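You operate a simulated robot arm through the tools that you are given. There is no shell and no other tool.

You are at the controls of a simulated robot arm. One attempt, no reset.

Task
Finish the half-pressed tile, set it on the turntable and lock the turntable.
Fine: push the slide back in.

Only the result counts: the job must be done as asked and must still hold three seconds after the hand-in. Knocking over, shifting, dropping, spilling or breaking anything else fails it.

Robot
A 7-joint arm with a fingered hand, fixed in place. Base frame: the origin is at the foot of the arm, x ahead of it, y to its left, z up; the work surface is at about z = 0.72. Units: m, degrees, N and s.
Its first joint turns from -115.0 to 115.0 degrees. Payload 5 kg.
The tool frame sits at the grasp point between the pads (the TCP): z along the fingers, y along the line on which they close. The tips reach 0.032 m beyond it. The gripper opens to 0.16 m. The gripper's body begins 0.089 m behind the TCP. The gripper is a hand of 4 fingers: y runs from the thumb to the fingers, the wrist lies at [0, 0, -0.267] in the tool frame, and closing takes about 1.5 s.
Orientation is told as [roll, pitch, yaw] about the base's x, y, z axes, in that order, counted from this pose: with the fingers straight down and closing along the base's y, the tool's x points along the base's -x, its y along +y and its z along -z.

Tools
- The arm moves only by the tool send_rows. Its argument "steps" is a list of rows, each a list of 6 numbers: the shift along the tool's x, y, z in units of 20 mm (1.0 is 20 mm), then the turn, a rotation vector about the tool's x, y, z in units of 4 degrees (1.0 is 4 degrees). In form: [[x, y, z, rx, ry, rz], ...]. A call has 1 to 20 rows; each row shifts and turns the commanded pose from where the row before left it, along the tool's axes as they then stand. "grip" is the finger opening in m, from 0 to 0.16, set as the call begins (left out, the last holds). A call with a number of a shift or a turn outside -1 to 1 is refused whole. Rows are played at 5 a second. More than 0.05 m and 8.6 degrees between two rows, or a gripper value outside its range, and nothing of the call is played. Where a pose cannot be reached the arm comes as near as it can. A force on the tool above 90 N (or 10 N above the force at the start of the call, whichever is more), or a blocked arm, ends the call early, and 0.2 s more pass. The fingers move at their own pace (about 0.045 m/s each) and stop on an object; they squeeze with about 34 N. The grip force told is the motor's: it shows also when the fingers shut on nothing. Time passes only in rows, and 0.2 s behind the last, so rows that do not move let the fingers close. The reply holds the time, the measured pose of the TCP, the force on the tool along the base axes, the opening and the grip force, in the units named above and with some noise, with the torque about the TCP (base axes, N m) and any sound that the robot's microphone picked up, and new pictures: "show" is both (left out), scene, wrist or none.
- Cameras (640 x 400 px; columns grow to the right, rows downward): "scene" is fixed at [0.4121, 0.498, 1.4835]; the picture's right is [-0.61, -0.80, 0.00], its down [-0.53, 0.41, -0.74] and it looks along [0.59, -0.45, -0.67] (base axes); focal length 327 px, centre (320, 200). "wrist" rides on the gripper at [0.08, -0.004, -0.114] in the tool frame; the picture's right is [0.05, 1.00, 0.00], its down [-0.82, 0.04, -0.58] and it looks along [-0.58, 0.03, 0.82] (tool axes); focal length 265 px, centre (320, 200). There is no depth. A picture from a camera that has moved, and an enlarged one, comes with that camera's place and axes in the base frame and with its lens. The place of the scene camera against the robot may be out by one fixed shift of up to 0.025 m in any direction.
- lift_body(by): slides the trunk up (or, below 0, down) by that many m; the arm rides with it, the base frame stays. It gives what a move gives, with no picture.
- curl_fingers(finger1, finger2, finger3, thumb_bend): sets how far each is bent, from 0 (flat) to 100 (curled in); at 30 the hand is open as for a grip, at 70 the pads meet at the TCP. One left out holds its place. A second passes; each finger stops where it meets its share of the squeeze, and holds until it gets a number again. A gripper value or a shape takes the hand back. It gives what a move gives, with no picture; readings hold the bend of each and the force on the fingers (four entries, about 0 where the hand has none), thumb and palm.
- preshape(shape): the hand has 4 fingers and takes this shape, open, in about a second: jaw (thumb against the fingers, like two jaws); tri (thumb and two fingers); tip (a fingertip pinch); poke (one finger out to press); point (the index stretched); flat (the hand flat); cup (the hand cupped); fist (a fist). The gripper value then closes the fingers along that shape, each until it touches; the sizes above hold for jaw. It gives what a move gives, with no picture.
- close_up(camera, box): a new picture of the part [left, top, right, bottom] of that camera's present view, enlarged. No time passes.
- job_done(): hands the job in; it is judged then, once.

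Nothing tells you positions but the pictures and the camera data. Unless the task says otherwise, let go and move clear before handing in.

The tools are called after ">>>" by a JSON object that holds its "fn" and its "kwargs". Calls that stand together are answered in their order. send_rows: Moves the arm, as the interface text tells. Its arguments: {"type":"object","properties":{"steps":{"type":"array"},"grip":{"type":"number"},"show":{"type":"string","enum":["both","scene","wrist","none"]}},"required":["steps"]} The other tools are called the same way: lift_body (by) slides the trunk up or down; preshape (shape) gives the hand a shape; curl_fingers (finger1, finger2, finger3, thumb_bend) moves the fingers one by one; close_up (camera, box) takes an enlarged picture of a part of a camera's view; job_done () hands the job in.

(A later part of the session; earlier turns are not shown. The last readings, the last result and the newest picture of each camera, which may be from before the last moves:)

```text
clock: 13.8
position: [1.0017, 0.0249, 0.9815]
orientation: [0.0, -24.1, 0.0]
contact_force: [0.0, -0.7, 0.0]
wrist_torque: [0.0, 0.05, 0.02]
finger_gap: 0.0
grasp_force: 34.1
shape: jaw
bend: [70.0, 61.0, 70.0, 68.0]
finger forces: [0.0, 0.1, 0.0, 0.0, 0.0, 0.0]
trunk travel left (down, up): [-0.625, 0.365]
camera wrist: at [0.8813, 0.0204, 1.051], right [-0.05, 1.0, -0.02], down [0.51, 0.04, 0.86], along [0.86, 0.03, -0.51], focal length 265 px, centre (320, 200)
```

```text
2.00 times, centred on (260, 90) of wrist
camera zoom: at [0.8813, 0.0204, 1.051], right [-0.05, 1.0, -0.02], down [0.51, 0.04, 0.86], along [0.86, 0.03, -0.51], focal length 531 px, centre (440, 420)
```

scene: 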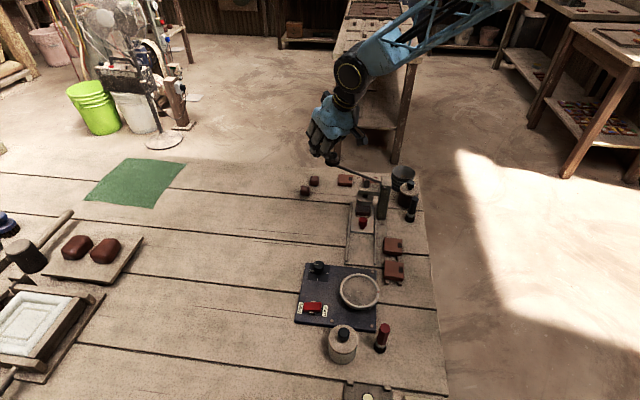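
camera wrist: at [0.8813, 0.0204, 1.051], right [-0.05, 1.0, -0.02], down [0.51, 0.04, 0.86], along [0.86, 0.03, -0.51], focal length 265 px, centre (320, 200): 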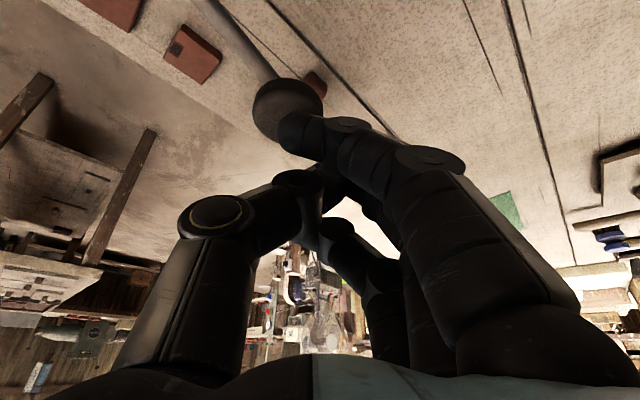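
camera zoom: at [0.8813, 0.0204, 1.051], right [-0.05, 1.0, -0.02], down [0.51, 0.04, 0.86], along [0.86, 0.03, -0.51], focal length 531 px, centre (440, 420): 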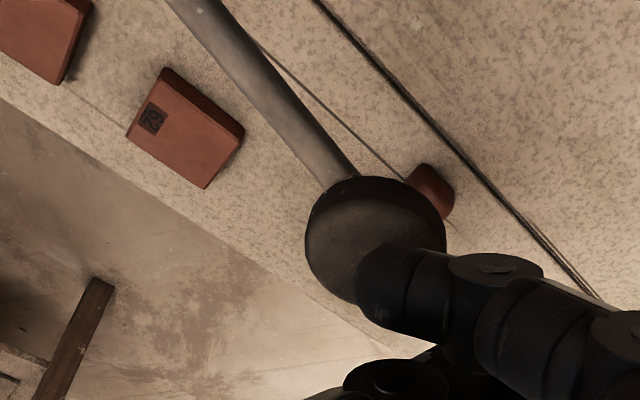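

The lever sprang back and the lump is now a crisp square tile with a stamped ring, so I take the pressing as complete. Next I'll back off, level the hand, yaw it -45° so it closes across the slide, and look at the slide knob from the front.

>>> {"fn": "send_rows", "kwargs": {"steps": [[-0.4, 0, -0.914, 0, 0, 0], [-0.4, 0, -0.914, 0, 0, 0], [0.787, -0.375, -0.8975, 0, 0, 0], [0.787, -0.375, -0.8975, 0, 0, 0], [0.787, -0.375, -0.8975, 0, 0, 0], [0.787, -0.375, -0.8975, 0, 0, 0], [0.787, -0.375, -0.8975, 0, 0, 0], [0.787, -0.375, -0.8975, 0, 0, 0], [0, 0, 0, 0, 1, 0], [0, 0, 0, 0, 1, 0], [0, 0, 0, 0, 1, 0], [0, 0, 0, 0, 1, 0], [0, 0, 0, 0, 1, 0], [0, 0, 0, 0, 1, 0]], "show": "none"}}

>>> {"fn": "send_rows", "kwargs": {"steps": [[0, 0, 0, 0, 0, 1], [0, 0, 0, 0, 0, 1], [0, 0, 0, 0, 0, 1], [0, 0, 0, 0, 0, 1], [0, 0, 0, 0, 0, 1], [0, 0, 0, 0, 0, 1], [0, 0, 0, 0, 0, 1], [0, 0, 0, 0, 0, 1], [0, 0, 0, 0, 0, 1], [0, 0, 0, 0, 0, 1], [0, 0, 0, 0, 0, 1], [0, 0, 0, 0, 0, 0.25]], "grip": 0.1}}

```text
clock: 16.8
position: [0.8708, -0.0191, 1.0792]
orientation: [0.1, 0.1, 0.1]
contact_force: [0.4, -1.1, 0.3]
wrist_torque: [0.01, 0.0, 0.0]
finger_gap: 0.0
grasp_force: 34.2
shape: jaw
bend: [70.0, 61.0, 70.0, 68.0]
finger forces: [0.0, 0.1, 0.0, 0.0, 0.0, 0.1]
trunk travel left (down, up): [-0.625, 0.365]
```

```text
clock: 19.4
position: [0.8712, -0.0213, 1.0787]
orientation: [0.0, 0.0, -45.0]
contact_force: [0.4, 0.2, 0.2]
wrist_torque: [0.01, 0.0, -0.02]
finger_gap: 0.1001
grasp_force: 0.0
shape: jaw
bend: [70.0, 70.0, 70.0, 68.0]
finger forces: [0.1, 0.0, 0.1, 0.0, 0.0, 0.0]
trunk travel left (down, up): [-0.625, 0.365]
camera wrist: at [0.8118, 0.0334, 1.1916], right [0.67, 0.74, 0.0], down [0.61, -0.55, 0.58], along [0.43, -0.39, -0.82], focal length 265 px, centre (320, 200)
```

scene: 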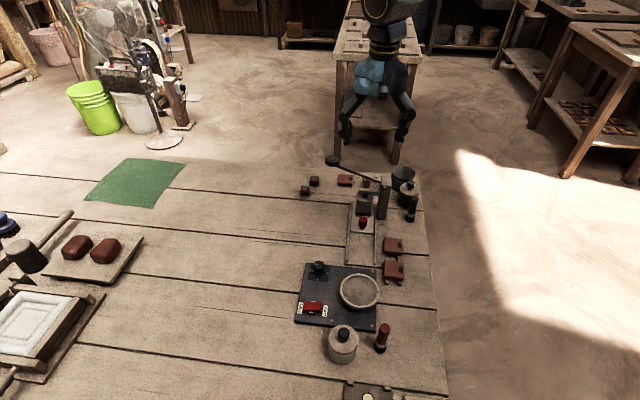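
wrist: 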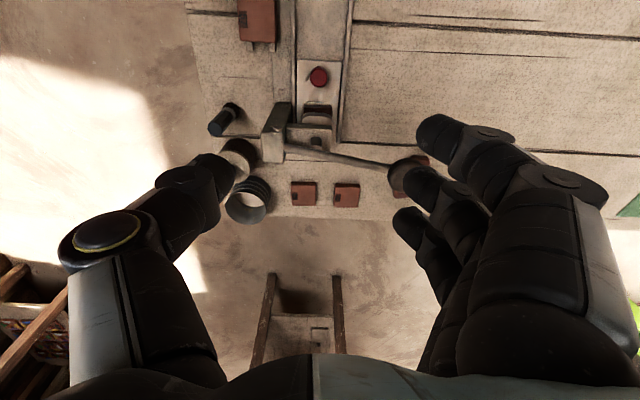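

The slide now runs straight up the wrist picture. I'll enlarge the press area from this angle.

>>> {"fn": "close_up", "kwargs": {"camera": "wrist", "box": [250, 30, 390, 170]}}

>>> {"fn": "close_up", "kwargs": {"camera": "scene", "box": [335, 190, 395, 260]}}

```text
2.86 times, centred on (320, 100) of wrist
camera zoom: at [0.8118, 0.0334, 1.1916], right [0.67, 0.74, 0.0], down [0.61, -0.55, 0.58], along [0.43, -0.39, -0.82], focal length 758 px, centre (320, 486)
```

zoom: 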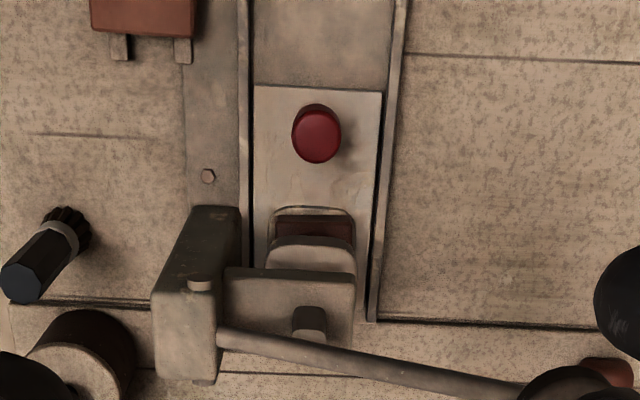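

```text
5.71 times, centred on (365, 225) of scene
camera zoom: at [0.4121, 0.498, 1.4835], right [-0.61, -0.8, 0.0], down [-0.53, 0.41, -0.74], along [0.59, -0.45, -0.67], focal length 1870 px, centre (63, 57)
```

zoom: 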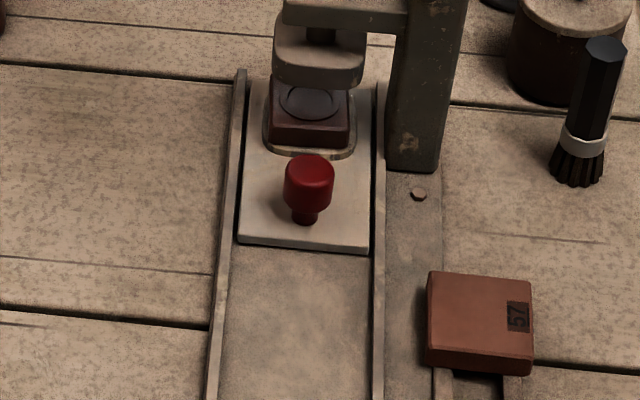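

From this view the slide knob head is about 26 mm wide with its top at (0.870, -0.0215, 0.766); the tray is near z 0.733 and the press front is about 4 cm behind the knob. I'll move 12 mm to the pull side to keep the far finger clear of the die, then descend over the knob with a 7 cm opening.

>>> {"fn": "send_rows", "kwargs": {"steps": [[0.64, -0.05, 0, 0, 0, 0], [0, 0, 1, 0, 0, 0], [0, 0, 1, 0, 0, 0], [0, 0, 1, 0, 0, 0], [0, 0, 1, 0, 0, 0], [0, 0, 1, 0, 0, 0], [0, 0, 1, 0, 0, 0], [0, 0, 1, 0, 0, 0], [0, 0, 1, 0, 0, 0], [0, 0, 1, 0, 0, 0], [0, 0, 1, 0, 0, 0], [0, 0, 1, 0, 0, 0], [0, 0, 1, 0, 0, 0]], "grip": 0.07}}

>>> {"fn": "close_up", "kwargs": {"camera": "wrist", "box": [200, 60, 440, 210]}}

>>> {"fn": "close_up", "kwargs": {"camera": "scene", "box": [310, 130, 430, 240]}}

```text
clock: 22.2
position: [0.8629, -0.012, 0.8381]
orientation: [0.0, 0.0, -44.9]
contact_force: [-0.9, 0.2, -0.2]
wrist_torque: [0.02, 0.01, 0.0]
finger_gap: 0.0707
grasp_force: 0.1
shape: jaw
bend: [73.0, 73.0, 73.0, 70.0]
finger forces: [0.0, 0.0, 0.0, 0.0, 0.0, 0.0]
trunk travel left (down, up): [-0.625, 0.365]
camera wrist: at [0.8031, 0.0417, 0.9512], right [0.67, 0.74, 0.0], down [0.61, -0.55, 0.58], along [0.43, -0.39, -0.82], focal length 265 px, centre (320, 200)
```

scene: 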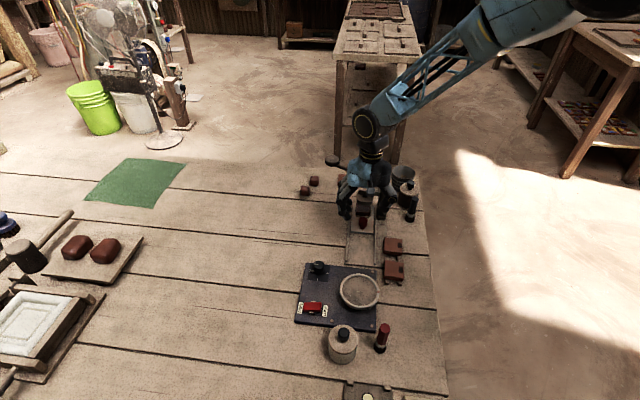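
wrist: 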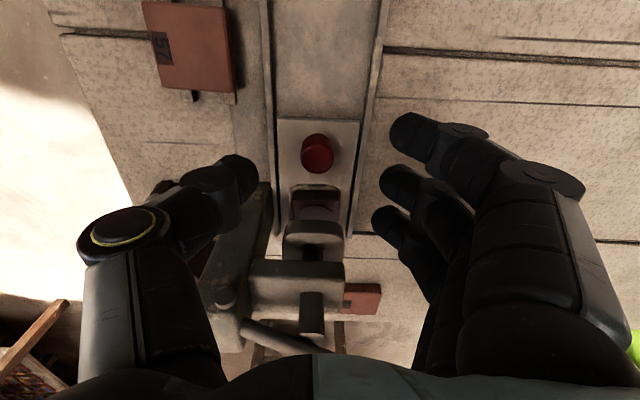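

```text
2.67 times, centred on (320, 135) of wrist
camera zoom: at [0.8031, 0.0417, 0.9512], right [0.67, 0.74, 0.0], down [0.61, -0.55, 0.58], along [0.43, -0.39, -0.82], focal length 708 px, centre (320, 373)
```

zoom: 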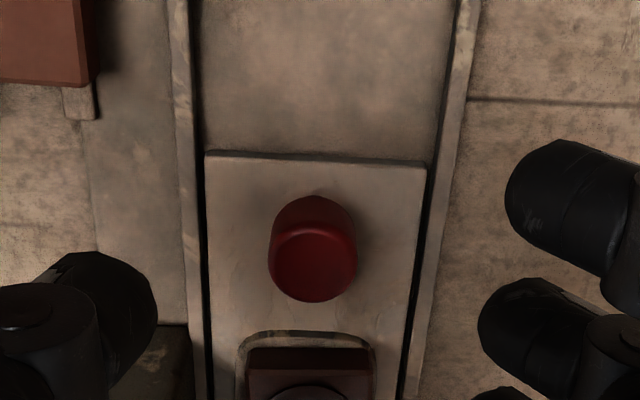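

```text
3.64 times, centred on (370, 185) of scene
camera zoom: at [0.4121, 0.498, 1.4835], right [-0.61, -0.8, 0.0], down [-0.53, 0.41, -0.74], along [0.59, -0.45, -0.67], focal length 1190 px, centre (138, 254)
```

zoom: 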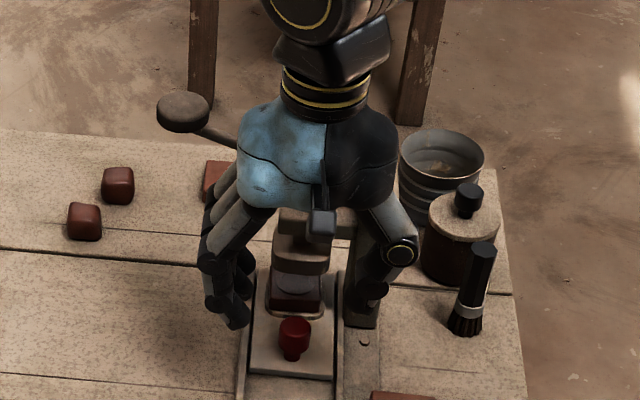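

The knob is centred between thumb and fingers, and the thumb is about 4 cm in front of the column. I'll go down to a TCP height of about 0.778 and check the clearance.

>>> {"fn": "send_rows", "kwargs": {"steps": [[0, -0.05, 0.8, 0, 0, 0], [0, 0, 0.8, 0, 0, 0], [0, 0, 0.7, 0, 0, 0], [0, 0, 0.65, 0, 0, 0]]}}

>>> {"fn": "close_up", "kwargs": {"camera": "wrist", "box": [200, 60, 440, 210]}}

>>> {"fn": "close_up", "kwargs": {"camera": "scene", "box": [320, 160, 410, 250]}}

```text
clock: 23.2
position: [0.8608, -0.0123, 0.7788]
orientation: [0.0, 0.0, -44.9]
contact_force: [-0.4, 0.3, 0.7]
wrist_torque: [0.02, -0.02, -0.02]
finger_gap: 0.0707
grasp_force: 0.1
shape: jaw
bend: [73.0, 73.0, 73.0, 70.0]
finger forces: [0.0, 0.0, 0.0, 0.0, 0.0, 0.0]
trunk travel left (down, up): [-0.625, 0.365]
camera wrist: at [0.8008, 0.0409, 0.892], right [0.67, 0.74, 0.0], down [0.61, -0.55, 0.58], along [0.43, -0.39, -0.82], focal length 265 px, centre (320, 200)
```

scene: 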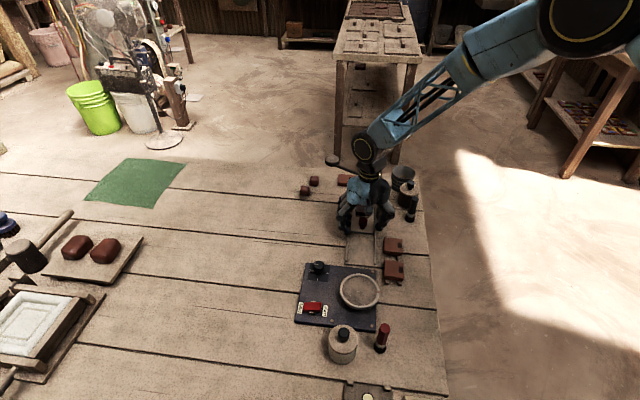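
wrist: 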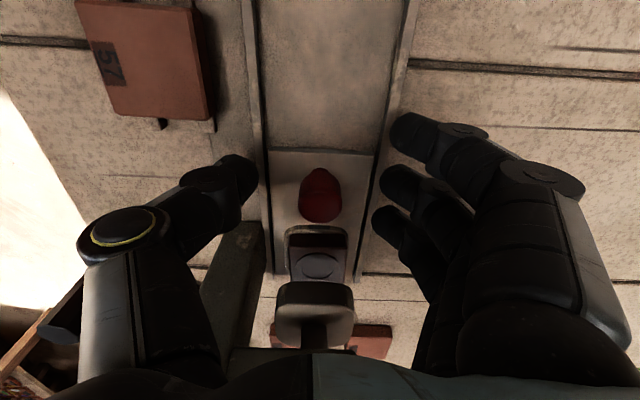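

```text
2.67 times, centred on (320, 135) of wrist
camera zoom: at [0.8008, 0.0409, 0.892], right [0.67, 0.74, 0.0], down [0.61, -0.55, 0.58], along [0.43, -0.39, -0.82], focal length 708 px, centre (320, 373)
```

zoom: 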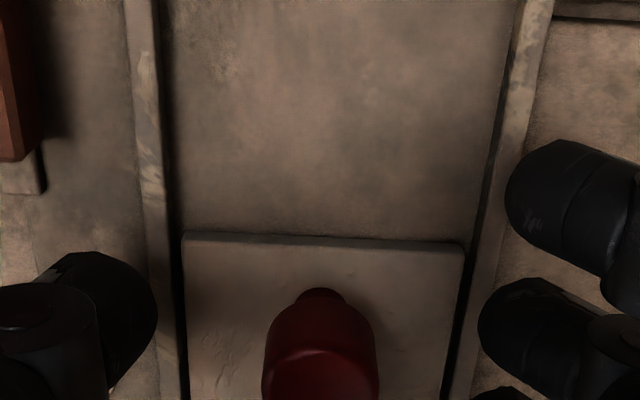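

```text
4.44 times, centred on (365, 205) of scene
camera zoom: at [0.4121, 0.498, 1.4835], right [-0.61, -0.8, 0.0], down [-0.53, 0.41, -0.74], along [0.59, -0.45, -0.67], focal length 1454 px, centre (120, 178)
```

zoom: 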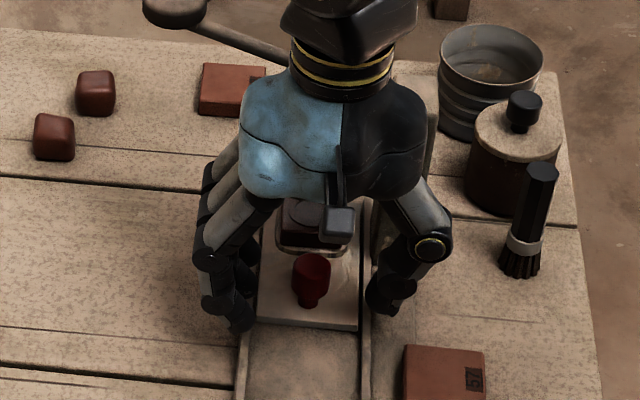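

Clearances are good: the middle finger is level with the knob and the far finger is slightly behind it. I'll close on the knob.

>>> {"fn": "send_rows", "kwargs": {"steps": [[0, 0, 0, 0, 0, 0], [0, 0, 0, 0, 0, 0], [0, 0, 0, 0, 0, 0], [0, 0, 0, 0, 0, 0], [0, 0, 0, 0, 0, 0]], "grip": 0.0}}

>>> {"fn": "close_up", "kwargs": {"camera": "scene", "box": [320, 160, 410, 250]}}

>>> {"fn": "close_up", "kwargs": {"camera": "wrist", "box": [220, 100, 440, 260]}}

```text
clock: 24.4
position: [0.8597, -0.0135, 0.7796]
orientation: [-0.1, 0.1, -45.1]
contact_force: [-4.5, -1.8, -1.5]
wrist_torque: [0.04, 0.01, 0.14]
finger_gap: 0.0063
grasp_force: 28.3
shape: jaw
bend: [68.0, 72.0, 70.0, 70.0]
finger forces: [0.1, 8.0, 8.1, 0.0, 20.4, 0.0]
trunk travel left (down, up): [-0.625, 0.365]
camera wrist: at [0.8, 0.0404, 0.8921], right [0.67, 0.74, 0.0], down [0.61, -0.55, 0.58], along [0.43, -0.39, -0.82], focal length 265 px, centre (320, 200)
```

scene: 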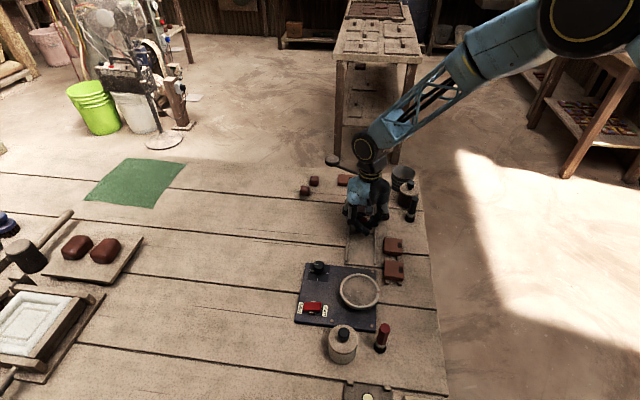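
wrist: 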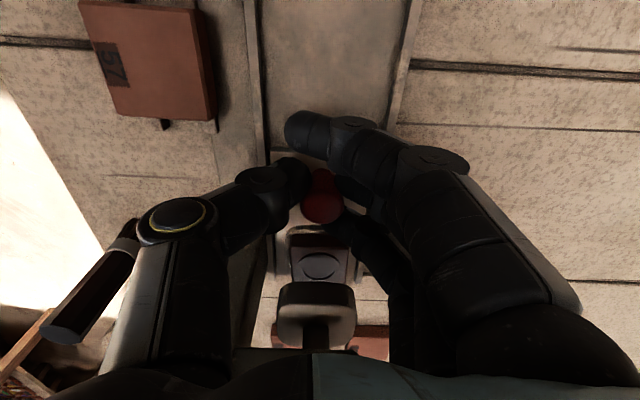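

```text
4.44 times, centred on (365, 205) of scene
camera zoom: at [0.4121, 0.498, 1.4835], right [-0.61, -0.8, 0.0], down [-0.53, 0.41, -0.74], along [0.59, -0.45, -0.67], focal length 1454 px, centre (120, 178)
```

zoom: 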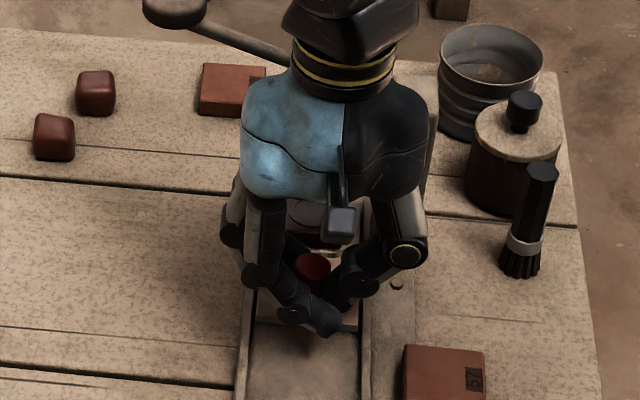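

```text
2.50 times, centred on (330, 180) of wrist
camera zoom: at [0.8, 0.0404, 0.8921], right [0.67, 0.74, 0.0], down [0.61, -0.55, 0.58], along [0.43, -0.39, -0.82], focal length 664 px, centre (295, 250)
```

zoom: 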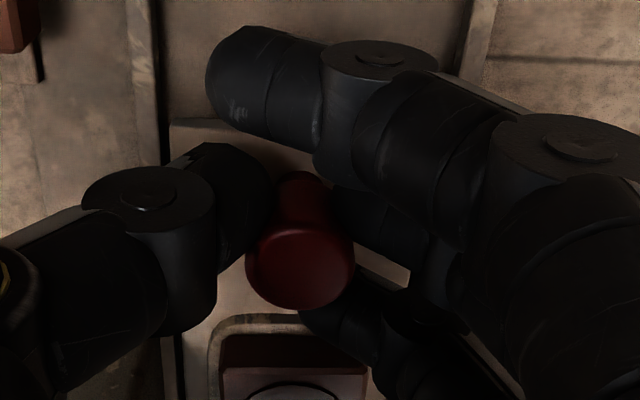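

The knob is held between thumb and middle finger, with the far finger hooked behind it. I'll pull the slide out along its rails.

>>> {"fn": "send_rows", "kwargs": {"steps": [[0.4, 0, 0, 0, 0, 0], [0.5, -0.005, 0, 0, 0, 0], [0.5, -0.005, 0, 0, 0, 0], [0.5, -0.005, 0, 0, 0, 0]]}}

>>> {"fn": "close_up", "kwargs": {"camera": "scene", "box": [320, 160, 410, 250]}}

```text
clock: 25.4
position: [0.8334, 0.0122, 0.7796]
orientation: [0.0, 0.2, -45.0]
contact_force: [-8.1, -6.9, -1.7]
wrist_torque: [-0.09, 0.05, 0.0]
finger_gap: 0.0063
grasp_force: 34.0
shape: jaw
bend: [70.0, 72.0, 70.0, 70.0]
finger forces: [0.0, 9.1, 11.7, 0.0, 29.5, 0.0]
trunk travel left (down, up): [-0.625, 0.365]
camera wrist: at [0.7734, 0.0671, 0.892], right [0.67, 0.74, 0.0], down [0.61, -0.55, 0.58], along [0.43, -0.39, -0.82], focal length 265 px, centre (320, 200)
```

scene: 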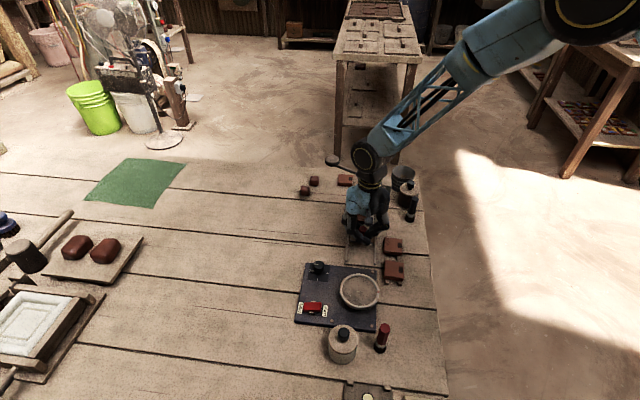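
wrist: 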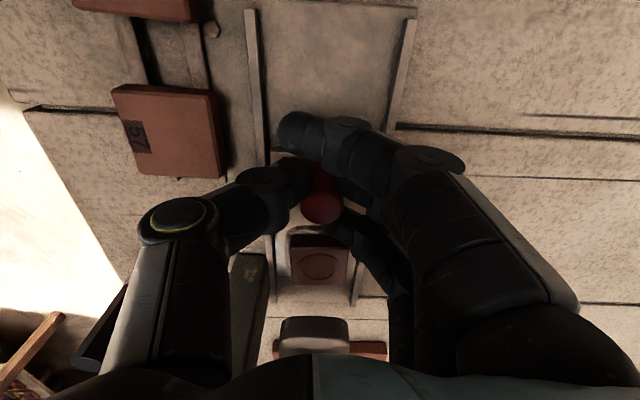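

```text
4.44 times, centred on (365, 205) of scene
camera zoom: at [0.4121, 0.498, 1.4835], right [-0.61, -0.8, 0.0], down [-0.53, 0.41, -0.74], along [0.59, -0.45, -0.67], focal length 1454 px, centre (120, 178)
```

zoom: 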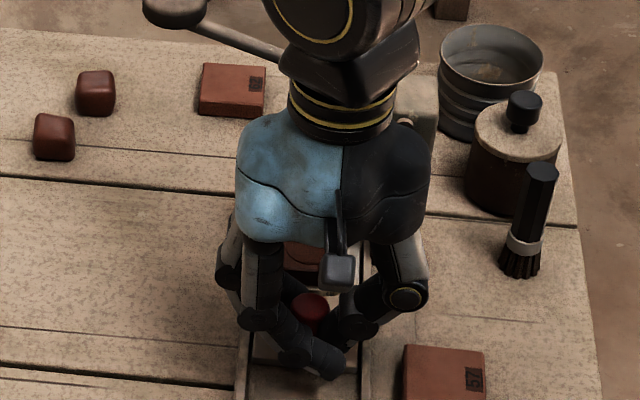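

The slide follows the hand, about 37 mm out so far, with the tile riding on it. I'll keep pulling towards the stop.

>>> {"fn": "send_rows", "kwargs": {"steps": [[0.5, -0.02, 0, 0, 0, 0], [0.5, -0.02, 0, 0, 0, 0], [0.5, -0.02, 0, 0, 0, 0], [0.5, -0.02, 0, 0, 0, 0]]}}

```text
clock: 26.4
position: [0.8039, 0.0421, 0.7794]
orientation: [-0.1, 0.0, -44.9]
contact_force: [-2.1, -1.2, -9.3]
wrist_torque: [0.07, 0.02, 0.1]
finger_gap: 0.0054
grasp_force: 34.1
shape: jaw
bend: [70.0, 72.0, 70.0, 70.0]
finger forces: [0.0, 10.5, 12.4, 0.1, 24.6, 0.0]
trunk travel left (down, up): [-0.625, 0.365]
camera wrist: at [0.7437, 0.0957, 0.8924], right [0.67, 0.74, 0.0], down [0.61, -0.55, 0.58], along [0.43, -0.39, -0.82], focal length 265 px, centre (320, 200)
```

scene: 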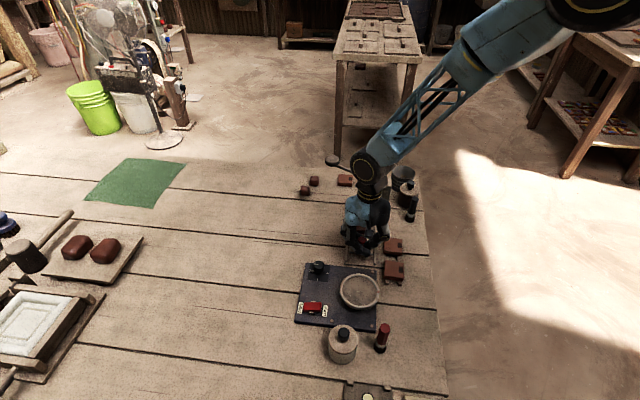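
wrist: 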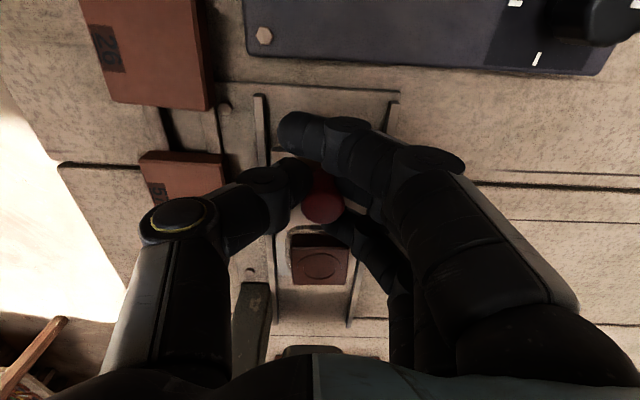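

The slide is now about 79 mm out and the tile sits well in front of the press. I'll pull another centimetre to gain clearance and see whether there's a stop.

>>> {"fn": "send_rows", "kwargs": {"steps": [[0.25, -0.01, 0, 0, 0, 0], [0.25, -0.01, 0, 0, 0, 0]], "show": "none"}}

```text
clock: 27.0
position: [0.7962, 0.0493, 0.7789]
orientation: [0.0, 0.0, -44.9]
contact_force: [0.1, 0.9, -6.0]
wrist_torque: [0.13, -0.12, 0.13]
finger_gap: 0.0054
grasp_force: 33.9
shape: jaw
bend: [70.0, 71.0, 70.0, 70.0]
finger forces: [0.1, 12.0, 14.2, 0.0, 23.9, 0.0]
trunk travel left (down, up): [-0.625, 0.365]
```

That moved freely too, so the slide is about 90 mm out. I'll open the hand, rise clear and look down on the tile.

>>> {"fn": "send_rows", "kwargs": {"steps": [[0, 0, 0, 0, 0, 0], [0, 0, 0, 0, 0, 0], [0, 0, 0, 0, 0, 0], [0, 0, 0, 0, 0, 0], [0, 0, 0, 0, 0, 0]], "grip": 0.08, "show": "none"}}

>>> {"fn": "send_rows", "kwargs": {"steps": [[0, 0, -0.5, 0, 0, 0], [0, 0, -1, 0, 0, 0], [0, 0, -1, 0, 0, 0], [0, 0, -1, 0, 0, 0], [0, 0, -1, 0, 0, 0]]}}

>>> {"fn": "close_up", "kwargs": {"camera": "wrist", "box": [230, 60, 410, 300]}}

>>> {"fn": "close_up", "kwargs": {"camera": "scene", "box": [320, 190, 400, 280]}}

```text
clock: 28.2
position: [0.7967, 0.0476, 0.7799]
orientation: [0.1, 0.0, -45.1]
contact_force: [-0.3, -0.2, 0.2]
wrist_torque: [0.02, -0.03, -0.04]
finger_gap: 0.0792
grasp_force: 0.0
shape: jaw
bend: [72.0, 72.0, 72.0, 70.0]
finger forces: [0.0, 0.0, 0.0, 0.0, 0.1, 0.1]
trunk travel left (down, up): [-0.625, 0.365]
```

```text
clock: 29.4
position: [0.7957, 0.0472, 0.8708]
orientation: [0.0, 0.0, -45.0]
contact_force: [-0.1, 0.2, 0.5]
wrist_torque: [0.02, -0.02, -0.01]
finger_gap: 0.0789
grasp_force: 0.1
shape: jaw
bend: [72.0, 72.0, 72.0, 70.0]
finger forces: [0.0, 0.0, 0.1, 0.0, 0.1, 0.1]
trunk travel left (down, up): [-0.625, 0.365]
camera wrist: at [0.7361, 0.1011, 0.9836], right [0.67, 0.74, 0.0], down [0.61, -0.55, 0.58], along [0.43, -0.39, -0.82], focal length 265 px, centre (320, 200)
```

scene: 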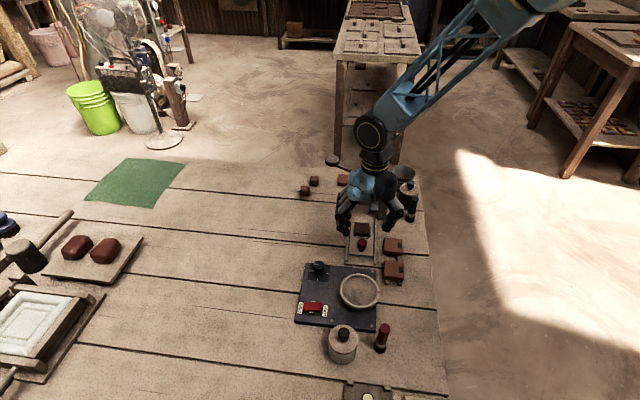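
wrist: 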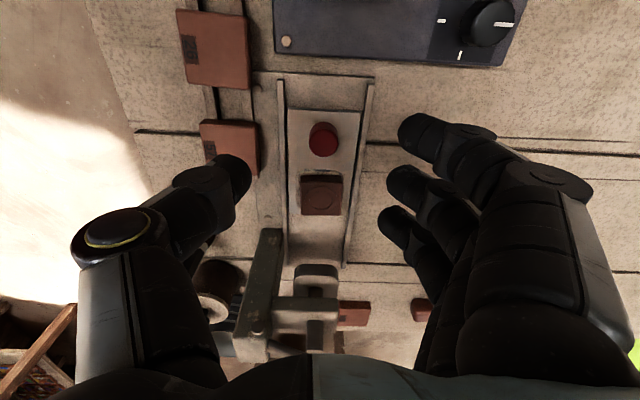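

```text
1.67 times, centred on (320, 180) of wrist
camera zoom: at [0.7361, 0.1011, 0.9836], right [0.67, 0.74, 0.0], down [0.61, -0.55, 0.58], along [0.43, -0.39, -0.82], focal length 442 px, centre (320, 233)
```

zoom: 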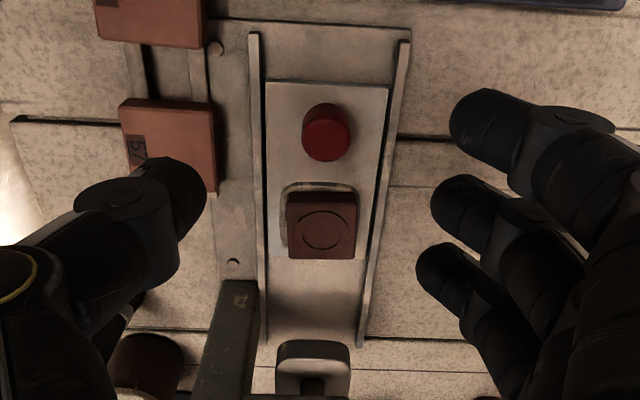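

```text
4.44 times, centred on (360, 235) of scene
camera zoom: at [0.4121, 0.498, 1.4835], right [-0.61, -0.8, 0.0], down [-0.53, 0.41, -0.74], along [0.59, -0.45, -0.67], focal length 1454 px, centre (142, 44)
```

zoom: 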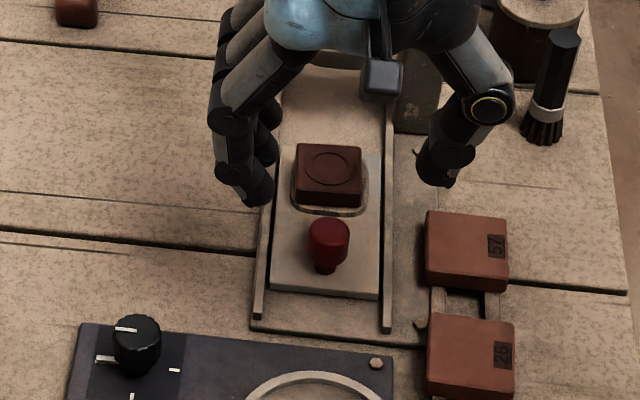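

The tile is about 42 mm square, centred near (0.8565, -0.007) with its top near z 0.755, and the press front is about 68 mm behind it. I'll move over the tile and descend partway to check alignment.

>>> {"fn": "send_rows", "kwargs": {"steps": [[-1, 0.06, 0, 0, 0, 0], [-1, 0.06, 0, 0, 0, 0], [-1, 0.06, 0, 0, 0, 0], [-1, 0.05, 0, 0, 0, 0], [0, 0, 1, 0, 0, 0], [0, 0, 1, 0, 0, 0]]}}

>>> {"fn": "close_up", "kwargs": {"camera": "wrist", "box": [220, 100, 420, 300]}}

>>> {"fn": "close_up", "kwargs": {"camera": "scene", "box": [320, 160, 410, 260]}}

```text
clock: 30.8
position: [0.8573, -0.0063, 0.83]
orientation: [-0.2, 0.0, -44.9]
contact_force: [0.1, 0.6, -0.1]
wrist_torque: [0.02, 0.02, 0.0]
finger_gap: 0.0793
grasp_force: 0.0
shape: jaw
bend: [72.0, 72.0, 72.0, 70.0]
finger forces: [0.1, 0.0, 0.1, 0.0, 0.0, 0.0]
trunk travel left (down, up): [-0.625, 0.365]
camera wrist: at [0.7968, 0.048, 0.9439], right [0.67, 0.74, 0.0], down [0.61, -0.55, 0.58], along [0.43, -0.39, -0.82], focal length 265 px, centre (320, 200)
```

scene: 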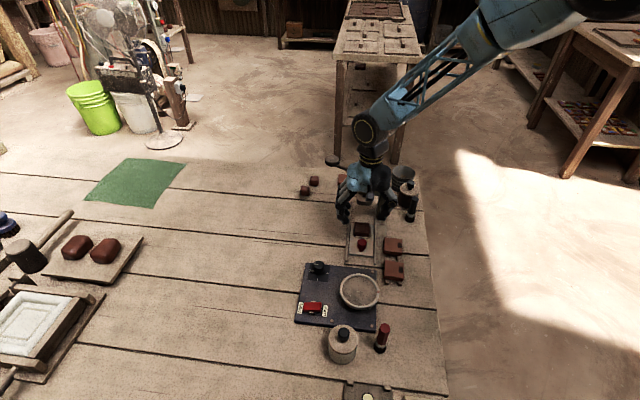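
wrist: 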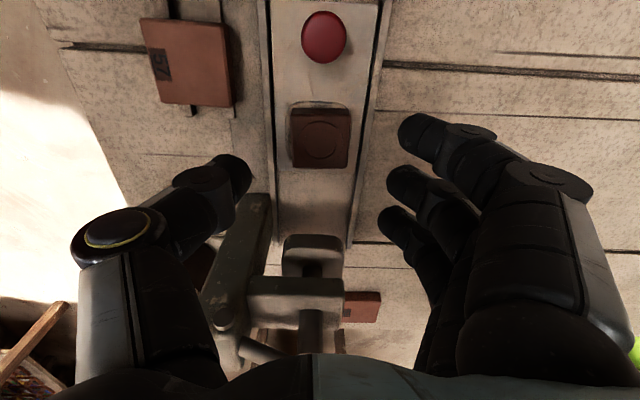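

```text
2.00 times, centred on (320, 200) of wrist
camera zoom: at [0.7968, 0.048, 0.9439], right [0.67, 0.74, 0.0], down [0.61, -0.55, 0.58], along [0.43, -0.39, -0.82], focal length 531 px, centre (320, 200)
```

zoom: 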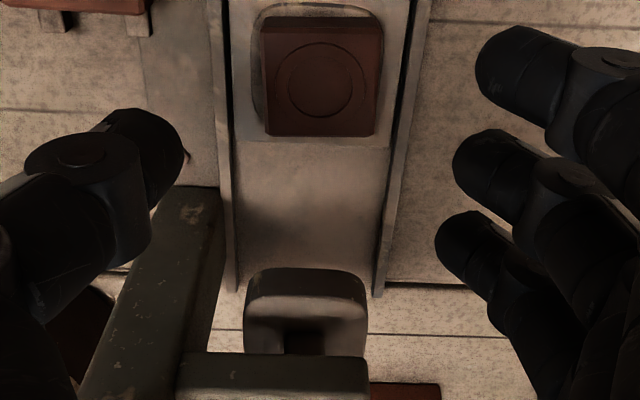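

```text
4.00 times, centred on (365, 210) of scene
camera zoom: at [0.4121, 0.498, 1.4835], right [-0.61, -0.8, 0.0], down [-0.53, 0.41, -0.74], along [0.59, -0.45, -0.67], focal length 1309 px, centre (140, 160)
```

zoom: 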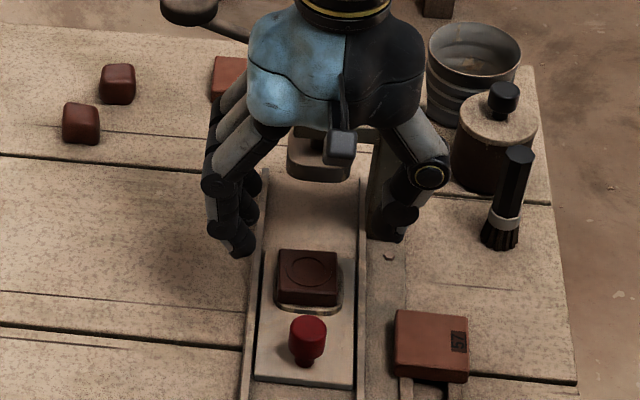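

The tile top triangulates to (0.857, -0.0055, 0.7525), directly under the hand and square to it. I'll descend to grasp height and close.

>>> {"fn": "send_rows", "kwargs": {"steps": [[0, 0, 0.9, 0, 0, 0], [0, 0, 0.9, 0, 0, 0], [0, 0, 0.85, 0, 0, 0]], "show": "none"}}

>>> {"fn": "close_up", "kwargs": {"camera": "scene", "box": [320, 160, 410, 260]}}

>>> {"fn": "close_up", "kwargs": {"camera": "wrist", "box": [220, 100, 420, 300]}}

```text
clock: 31.6
position: [0.8562, -0.0057, 0.7772]
orientation: [0.0, 0.0, -44.9]
contact_force: [0.4, 0.9, 0.1]
wrist_torque: [0.0, -0.01, 0.05]
finger_gap: 0.0793
grasp_force: 0.0
shape: jaw
bend: [72.0, 72.0, 72.0, 70.0]
finger forces: [0.0, 0.1, 0.1, 0.0, 0.0, 0.0]
trunk travel left (down, up): [-0.625, 0.365]
```

```text
4.00 times, centred on (365, 210) of scene
camera zoom: at [0.4121, 0.498, 1.4835], right [-0.61, -0.8, 0.0], down [-0.53, 0.41, -0.74], along [0.59, -0.45, -0.67], focal length 1309 px, centre (140, 160)
```

zoom: 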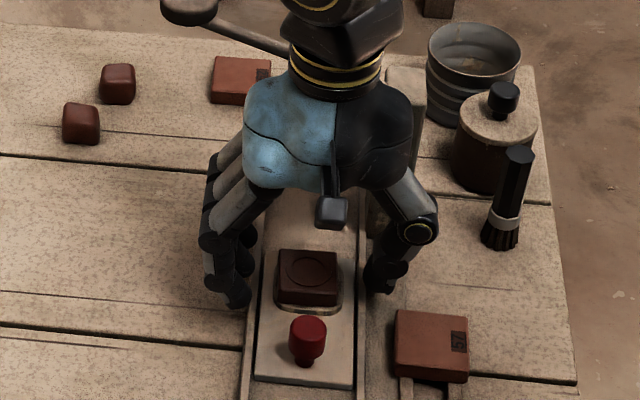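

```text
2.00 times, centred on (320, 200) of wrist
camera zoom: at [0.7964, 0.0484, 0.8903], right [0.67, 0.74, 0.0], down [0.61, -0.55, 0.58], along [0.43, -0.39, -0.82], focal length 531 px, centre (320, 200)
```

zoom: 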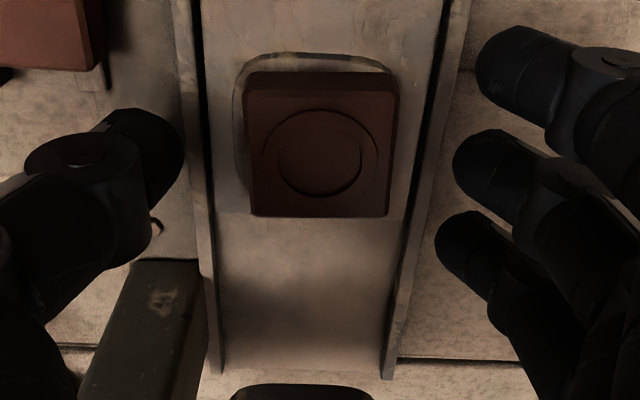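

Thumb and middle finger straddle the tile well. I'll close on it, limiting how far the outer fingers travel.

>>> {"fn": "send_rows", "kwargs": {"steps": [[0, 0, 0, 0, 0, 0], [0, 0, 0, 0, 0, 0], [0, 0, 0, 0, 0, 0], [0, 0, 0, 0, 0, 0], [0, 0, 0, 0, 0, 0]], "grip": 0.015}}

>>> {"fn": "close_up", "kwargs": {"camera": "wrist", "box": [220, 100, 420, 300]}}

>>> {"fn": "close_up", "kwargs": {"camera": "scene", "box": [320, 160, 410, 260]}}

```text
clock: 32.8
position: [0.8566, -0.0063, 0.78]
orientation: [0.0, 0.0, -45.1]
contact_force: [-1.7, -1.7, 8.0]
wrist_torque: [0.04, -0.07, 0.02]
finger_gap: 0.0254
grasp_force: 33.9
shape: jaw
bend: [74.0, 72.0, 73.0, 70.0]
finger forces: [0.1, 19.0, 10.7, 0.0, 28.7, 0.0]
trunk travel left (down, up): [-0.625, 0.365]
camera wrist: at [0.7963, 0.048, 0.8916], right [0.67, 0.74, 0.0], down [0.61, -0.55, 0.58], along [0.43, -0.39, -0.82], focal length 265 px, centre (320, 200)
```

scene: 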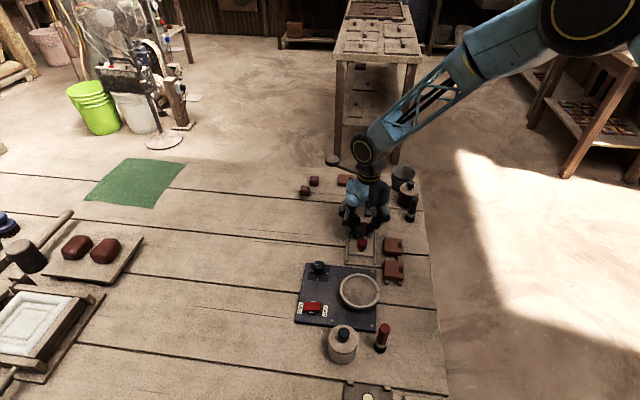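
wrist: 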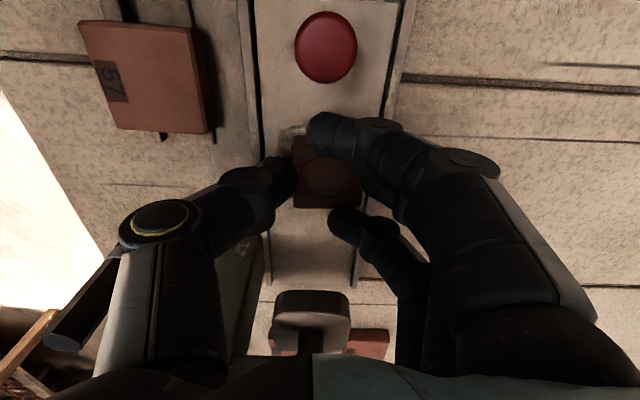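

```text
2.00 times, centred on (320, 200) of wrist
camera zoom: at [0.7963, 0.048, 0.8916], right [0.67, 0.74, 0.0], down [0.61, -0.55, 0.58], along [0.43, -0.39, -0.82], focal length 531 px, centre (320, 200)
```

zoom: 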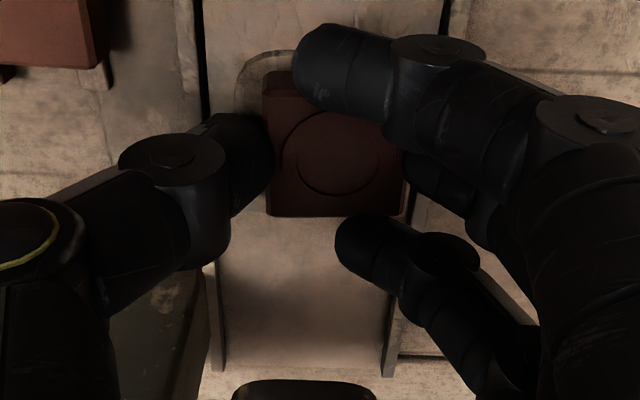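

```text
4.00 times, centred on (365, 210) of scene
camera zoom: at [0.4121, 0.498, 1.4835], right [-0.61, -0.8, 0.0], down [-0.53, 0.41, -0.74], along [0.59, -0.45, -0.67], focal length 1309 px, centre (140, 160)
```

zoom: 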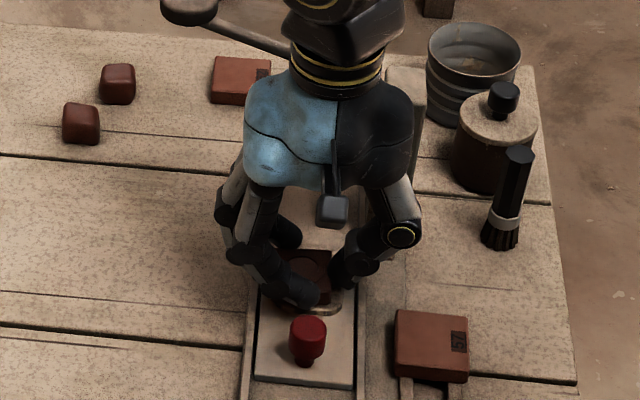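

The tile is held between thumb (29 N) and middle finger (19 N), with the third finger touching its edge. I'll lift slowly and check that it comes up level.

>>> {"fn": "send_rows", "kwargs": {"steps": [[0, 0, -0.3, 0, 0, 0], [0, 0, -0.4, 0, 0, 0], [0, 0, -0.5, 0, 0, 0], [0, 0, -0.5, 0, 0, 0]]}}

>>> {"fn": "close_up", "kwargs": {"camera": "wrist", "box": [220, 100, 420, 300]}}

>>> {"fn": "close_up", "kwargs": {"camera": "scene", "box": [320, 160, 410, 260]}}

```text
clock: 33.8
position: [0.8562, -0.0045, 0.8105]
orientation: [0.1, 0.0, -45.0]
contact_force: [-1.1, 0.1, -1.3]
wrist_torque: [0.0, -0.01, 0.0]
finger_gap: 0.013
grasp_force: 33.9
shape: jaw
bend: [74.0, 74.0, 75.0, 75.0]
finger forces: [0.0, 0.0, 0.0, 0.0, 0.0, 0.1]
trunk travel left (down, up): [-0.625, 0.365]
camera wrist: at [0.7965, 0.0489, 0.9235], right [0.67, 0.74, 0.0], down [0.61, -0.55, 0.58], along [0.43, -0.39, -0.82], focal length 265 px, centre (320, 200)
```

scene: 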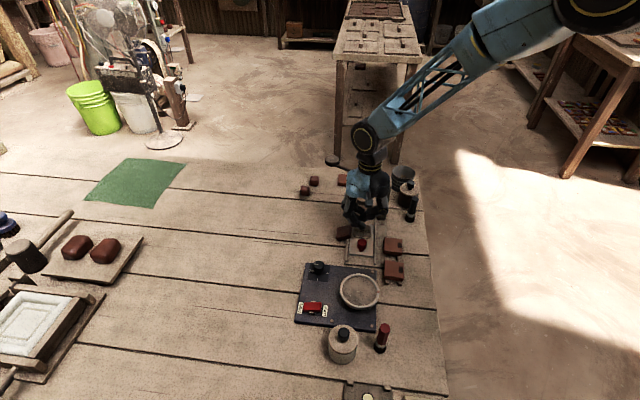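
wrist: 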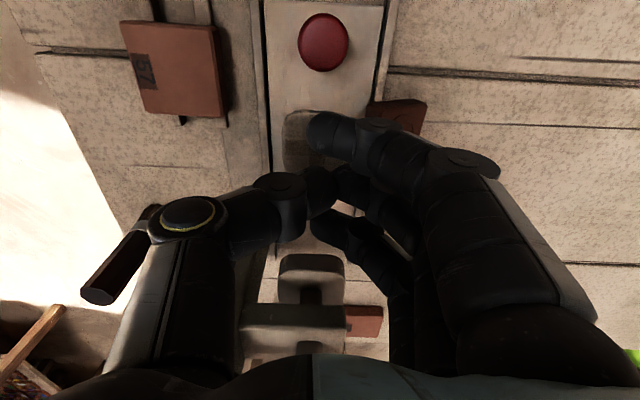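

```text
2.00 times, centred on (320, 200) of wrist
camera zoom: at [0.7965, 0.0489, 0.9235], right [0.67, 0.74, 0.0], down [0.61, -0.55, 0.58], along [0.43, -0.39, -0.82], focal length 531 px, centre (320, 200)
```

zoom: 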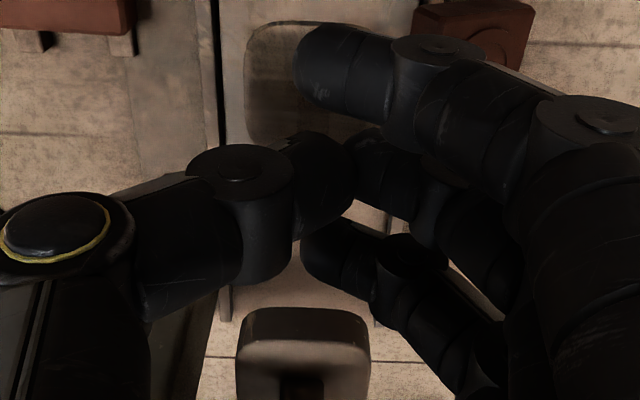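

```text
4.00 times, centred on (365, 210) of scene
camera zoom: at [0.4121, 0.498, 1.4835], right [-0.61, -0.8, 0.0], down [-0.53, 0.41, -0.74], along [0.59, -0.45, -0.67], focal length 1309 px, centre (140, 160)
```

zoom: 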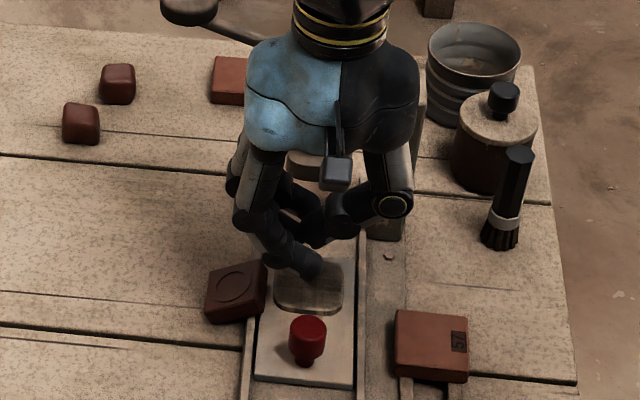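

The tile slipped out of the fingertips and is now leaning on the +q rail beside the slide. I'll rise, open the hand and look at exactly how it lies.

>>> {"fn": "send_rows", "kwargs": {"steps": [[0, 0, -1, 0, 0, 0], [0, 0, -1, 0, 0, 0], [0, 0, -1, 0, 0, 0], [0, 0, -1, 0, 0, 0], [0, 0, -1, 0, 0, 0]], "grip": 0.12}}

>>> {"fn": "close_up", "kwargs": {"camera": "wrist", "box": [260, 60, 440, 220]}}

>>> {"fn": "close_up", "kwargs": {"camera": "scene", "box": [325, 205, 395, 265]}}

```text
clock: 35.0
position: [0.8563, -0.0061, 0.9121]
orientation: [0.1, 0.0, -44.9]
contact_force: [0.1, 0.4, -0.5]
wrist_torque: [-0.01, 0.0, 0.02]
finger_gap: 0.1197
grasp_force: 0.0
shape: jaw
bend: [63.0, 63.0, 63.0, 60.0]
finger forces: [0.0, 0.1, 0.1, 0.0, 0.1, 0.0]
trunk travel left (down, up): [-0.625, 0.365]
camera wrist: at [0.7958, 0.0479, 1.0248], right [0.67, 0.74, 0.0], down [0.61, -0.55, 0.58], along [0.43, -0.39, -0.82], focal length 265 px, centre (320, 200)
```

scene: 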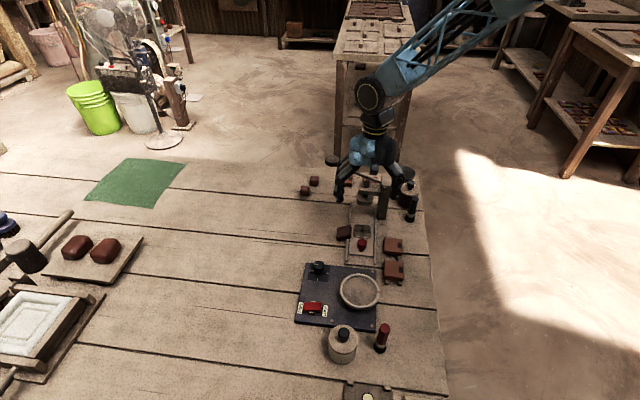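
wrist: 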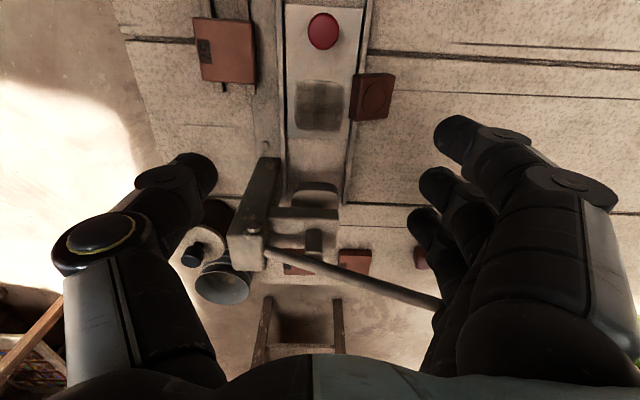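

```text
2.50 times, centred on (350, 140) of wrist
camera zoom: at [0.7958, 0.0479, 1.0248], right [0.67, 0.74, 0.0], down [0.61, -0.55, 0.58], along [0.43, -0.39, -0.82], focal length 664 px, centre (245, 350)
```

zoom: 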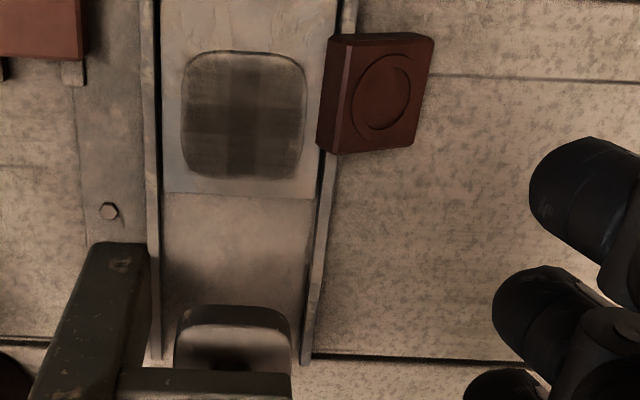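

```text
6.67 times, centred on (360, 235) of scene
camera zoom: at [0.4121, 0.498, 1.4835], right [-0.61, -0.8, 0.0], down [-0.53, 0.41, -0.74], along [0.59, -0.45, -0.67], focal length 2181 px, centre (53, -33)
```

zoom: 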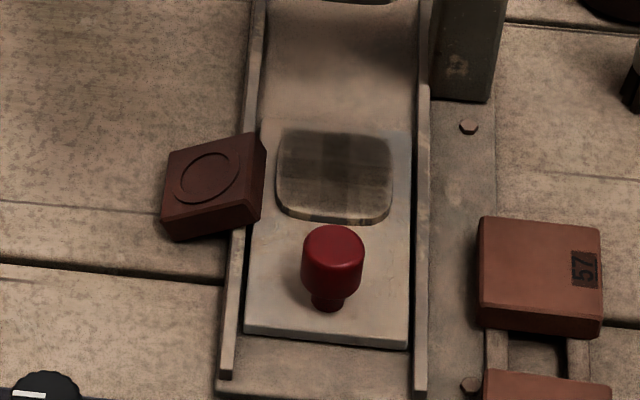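

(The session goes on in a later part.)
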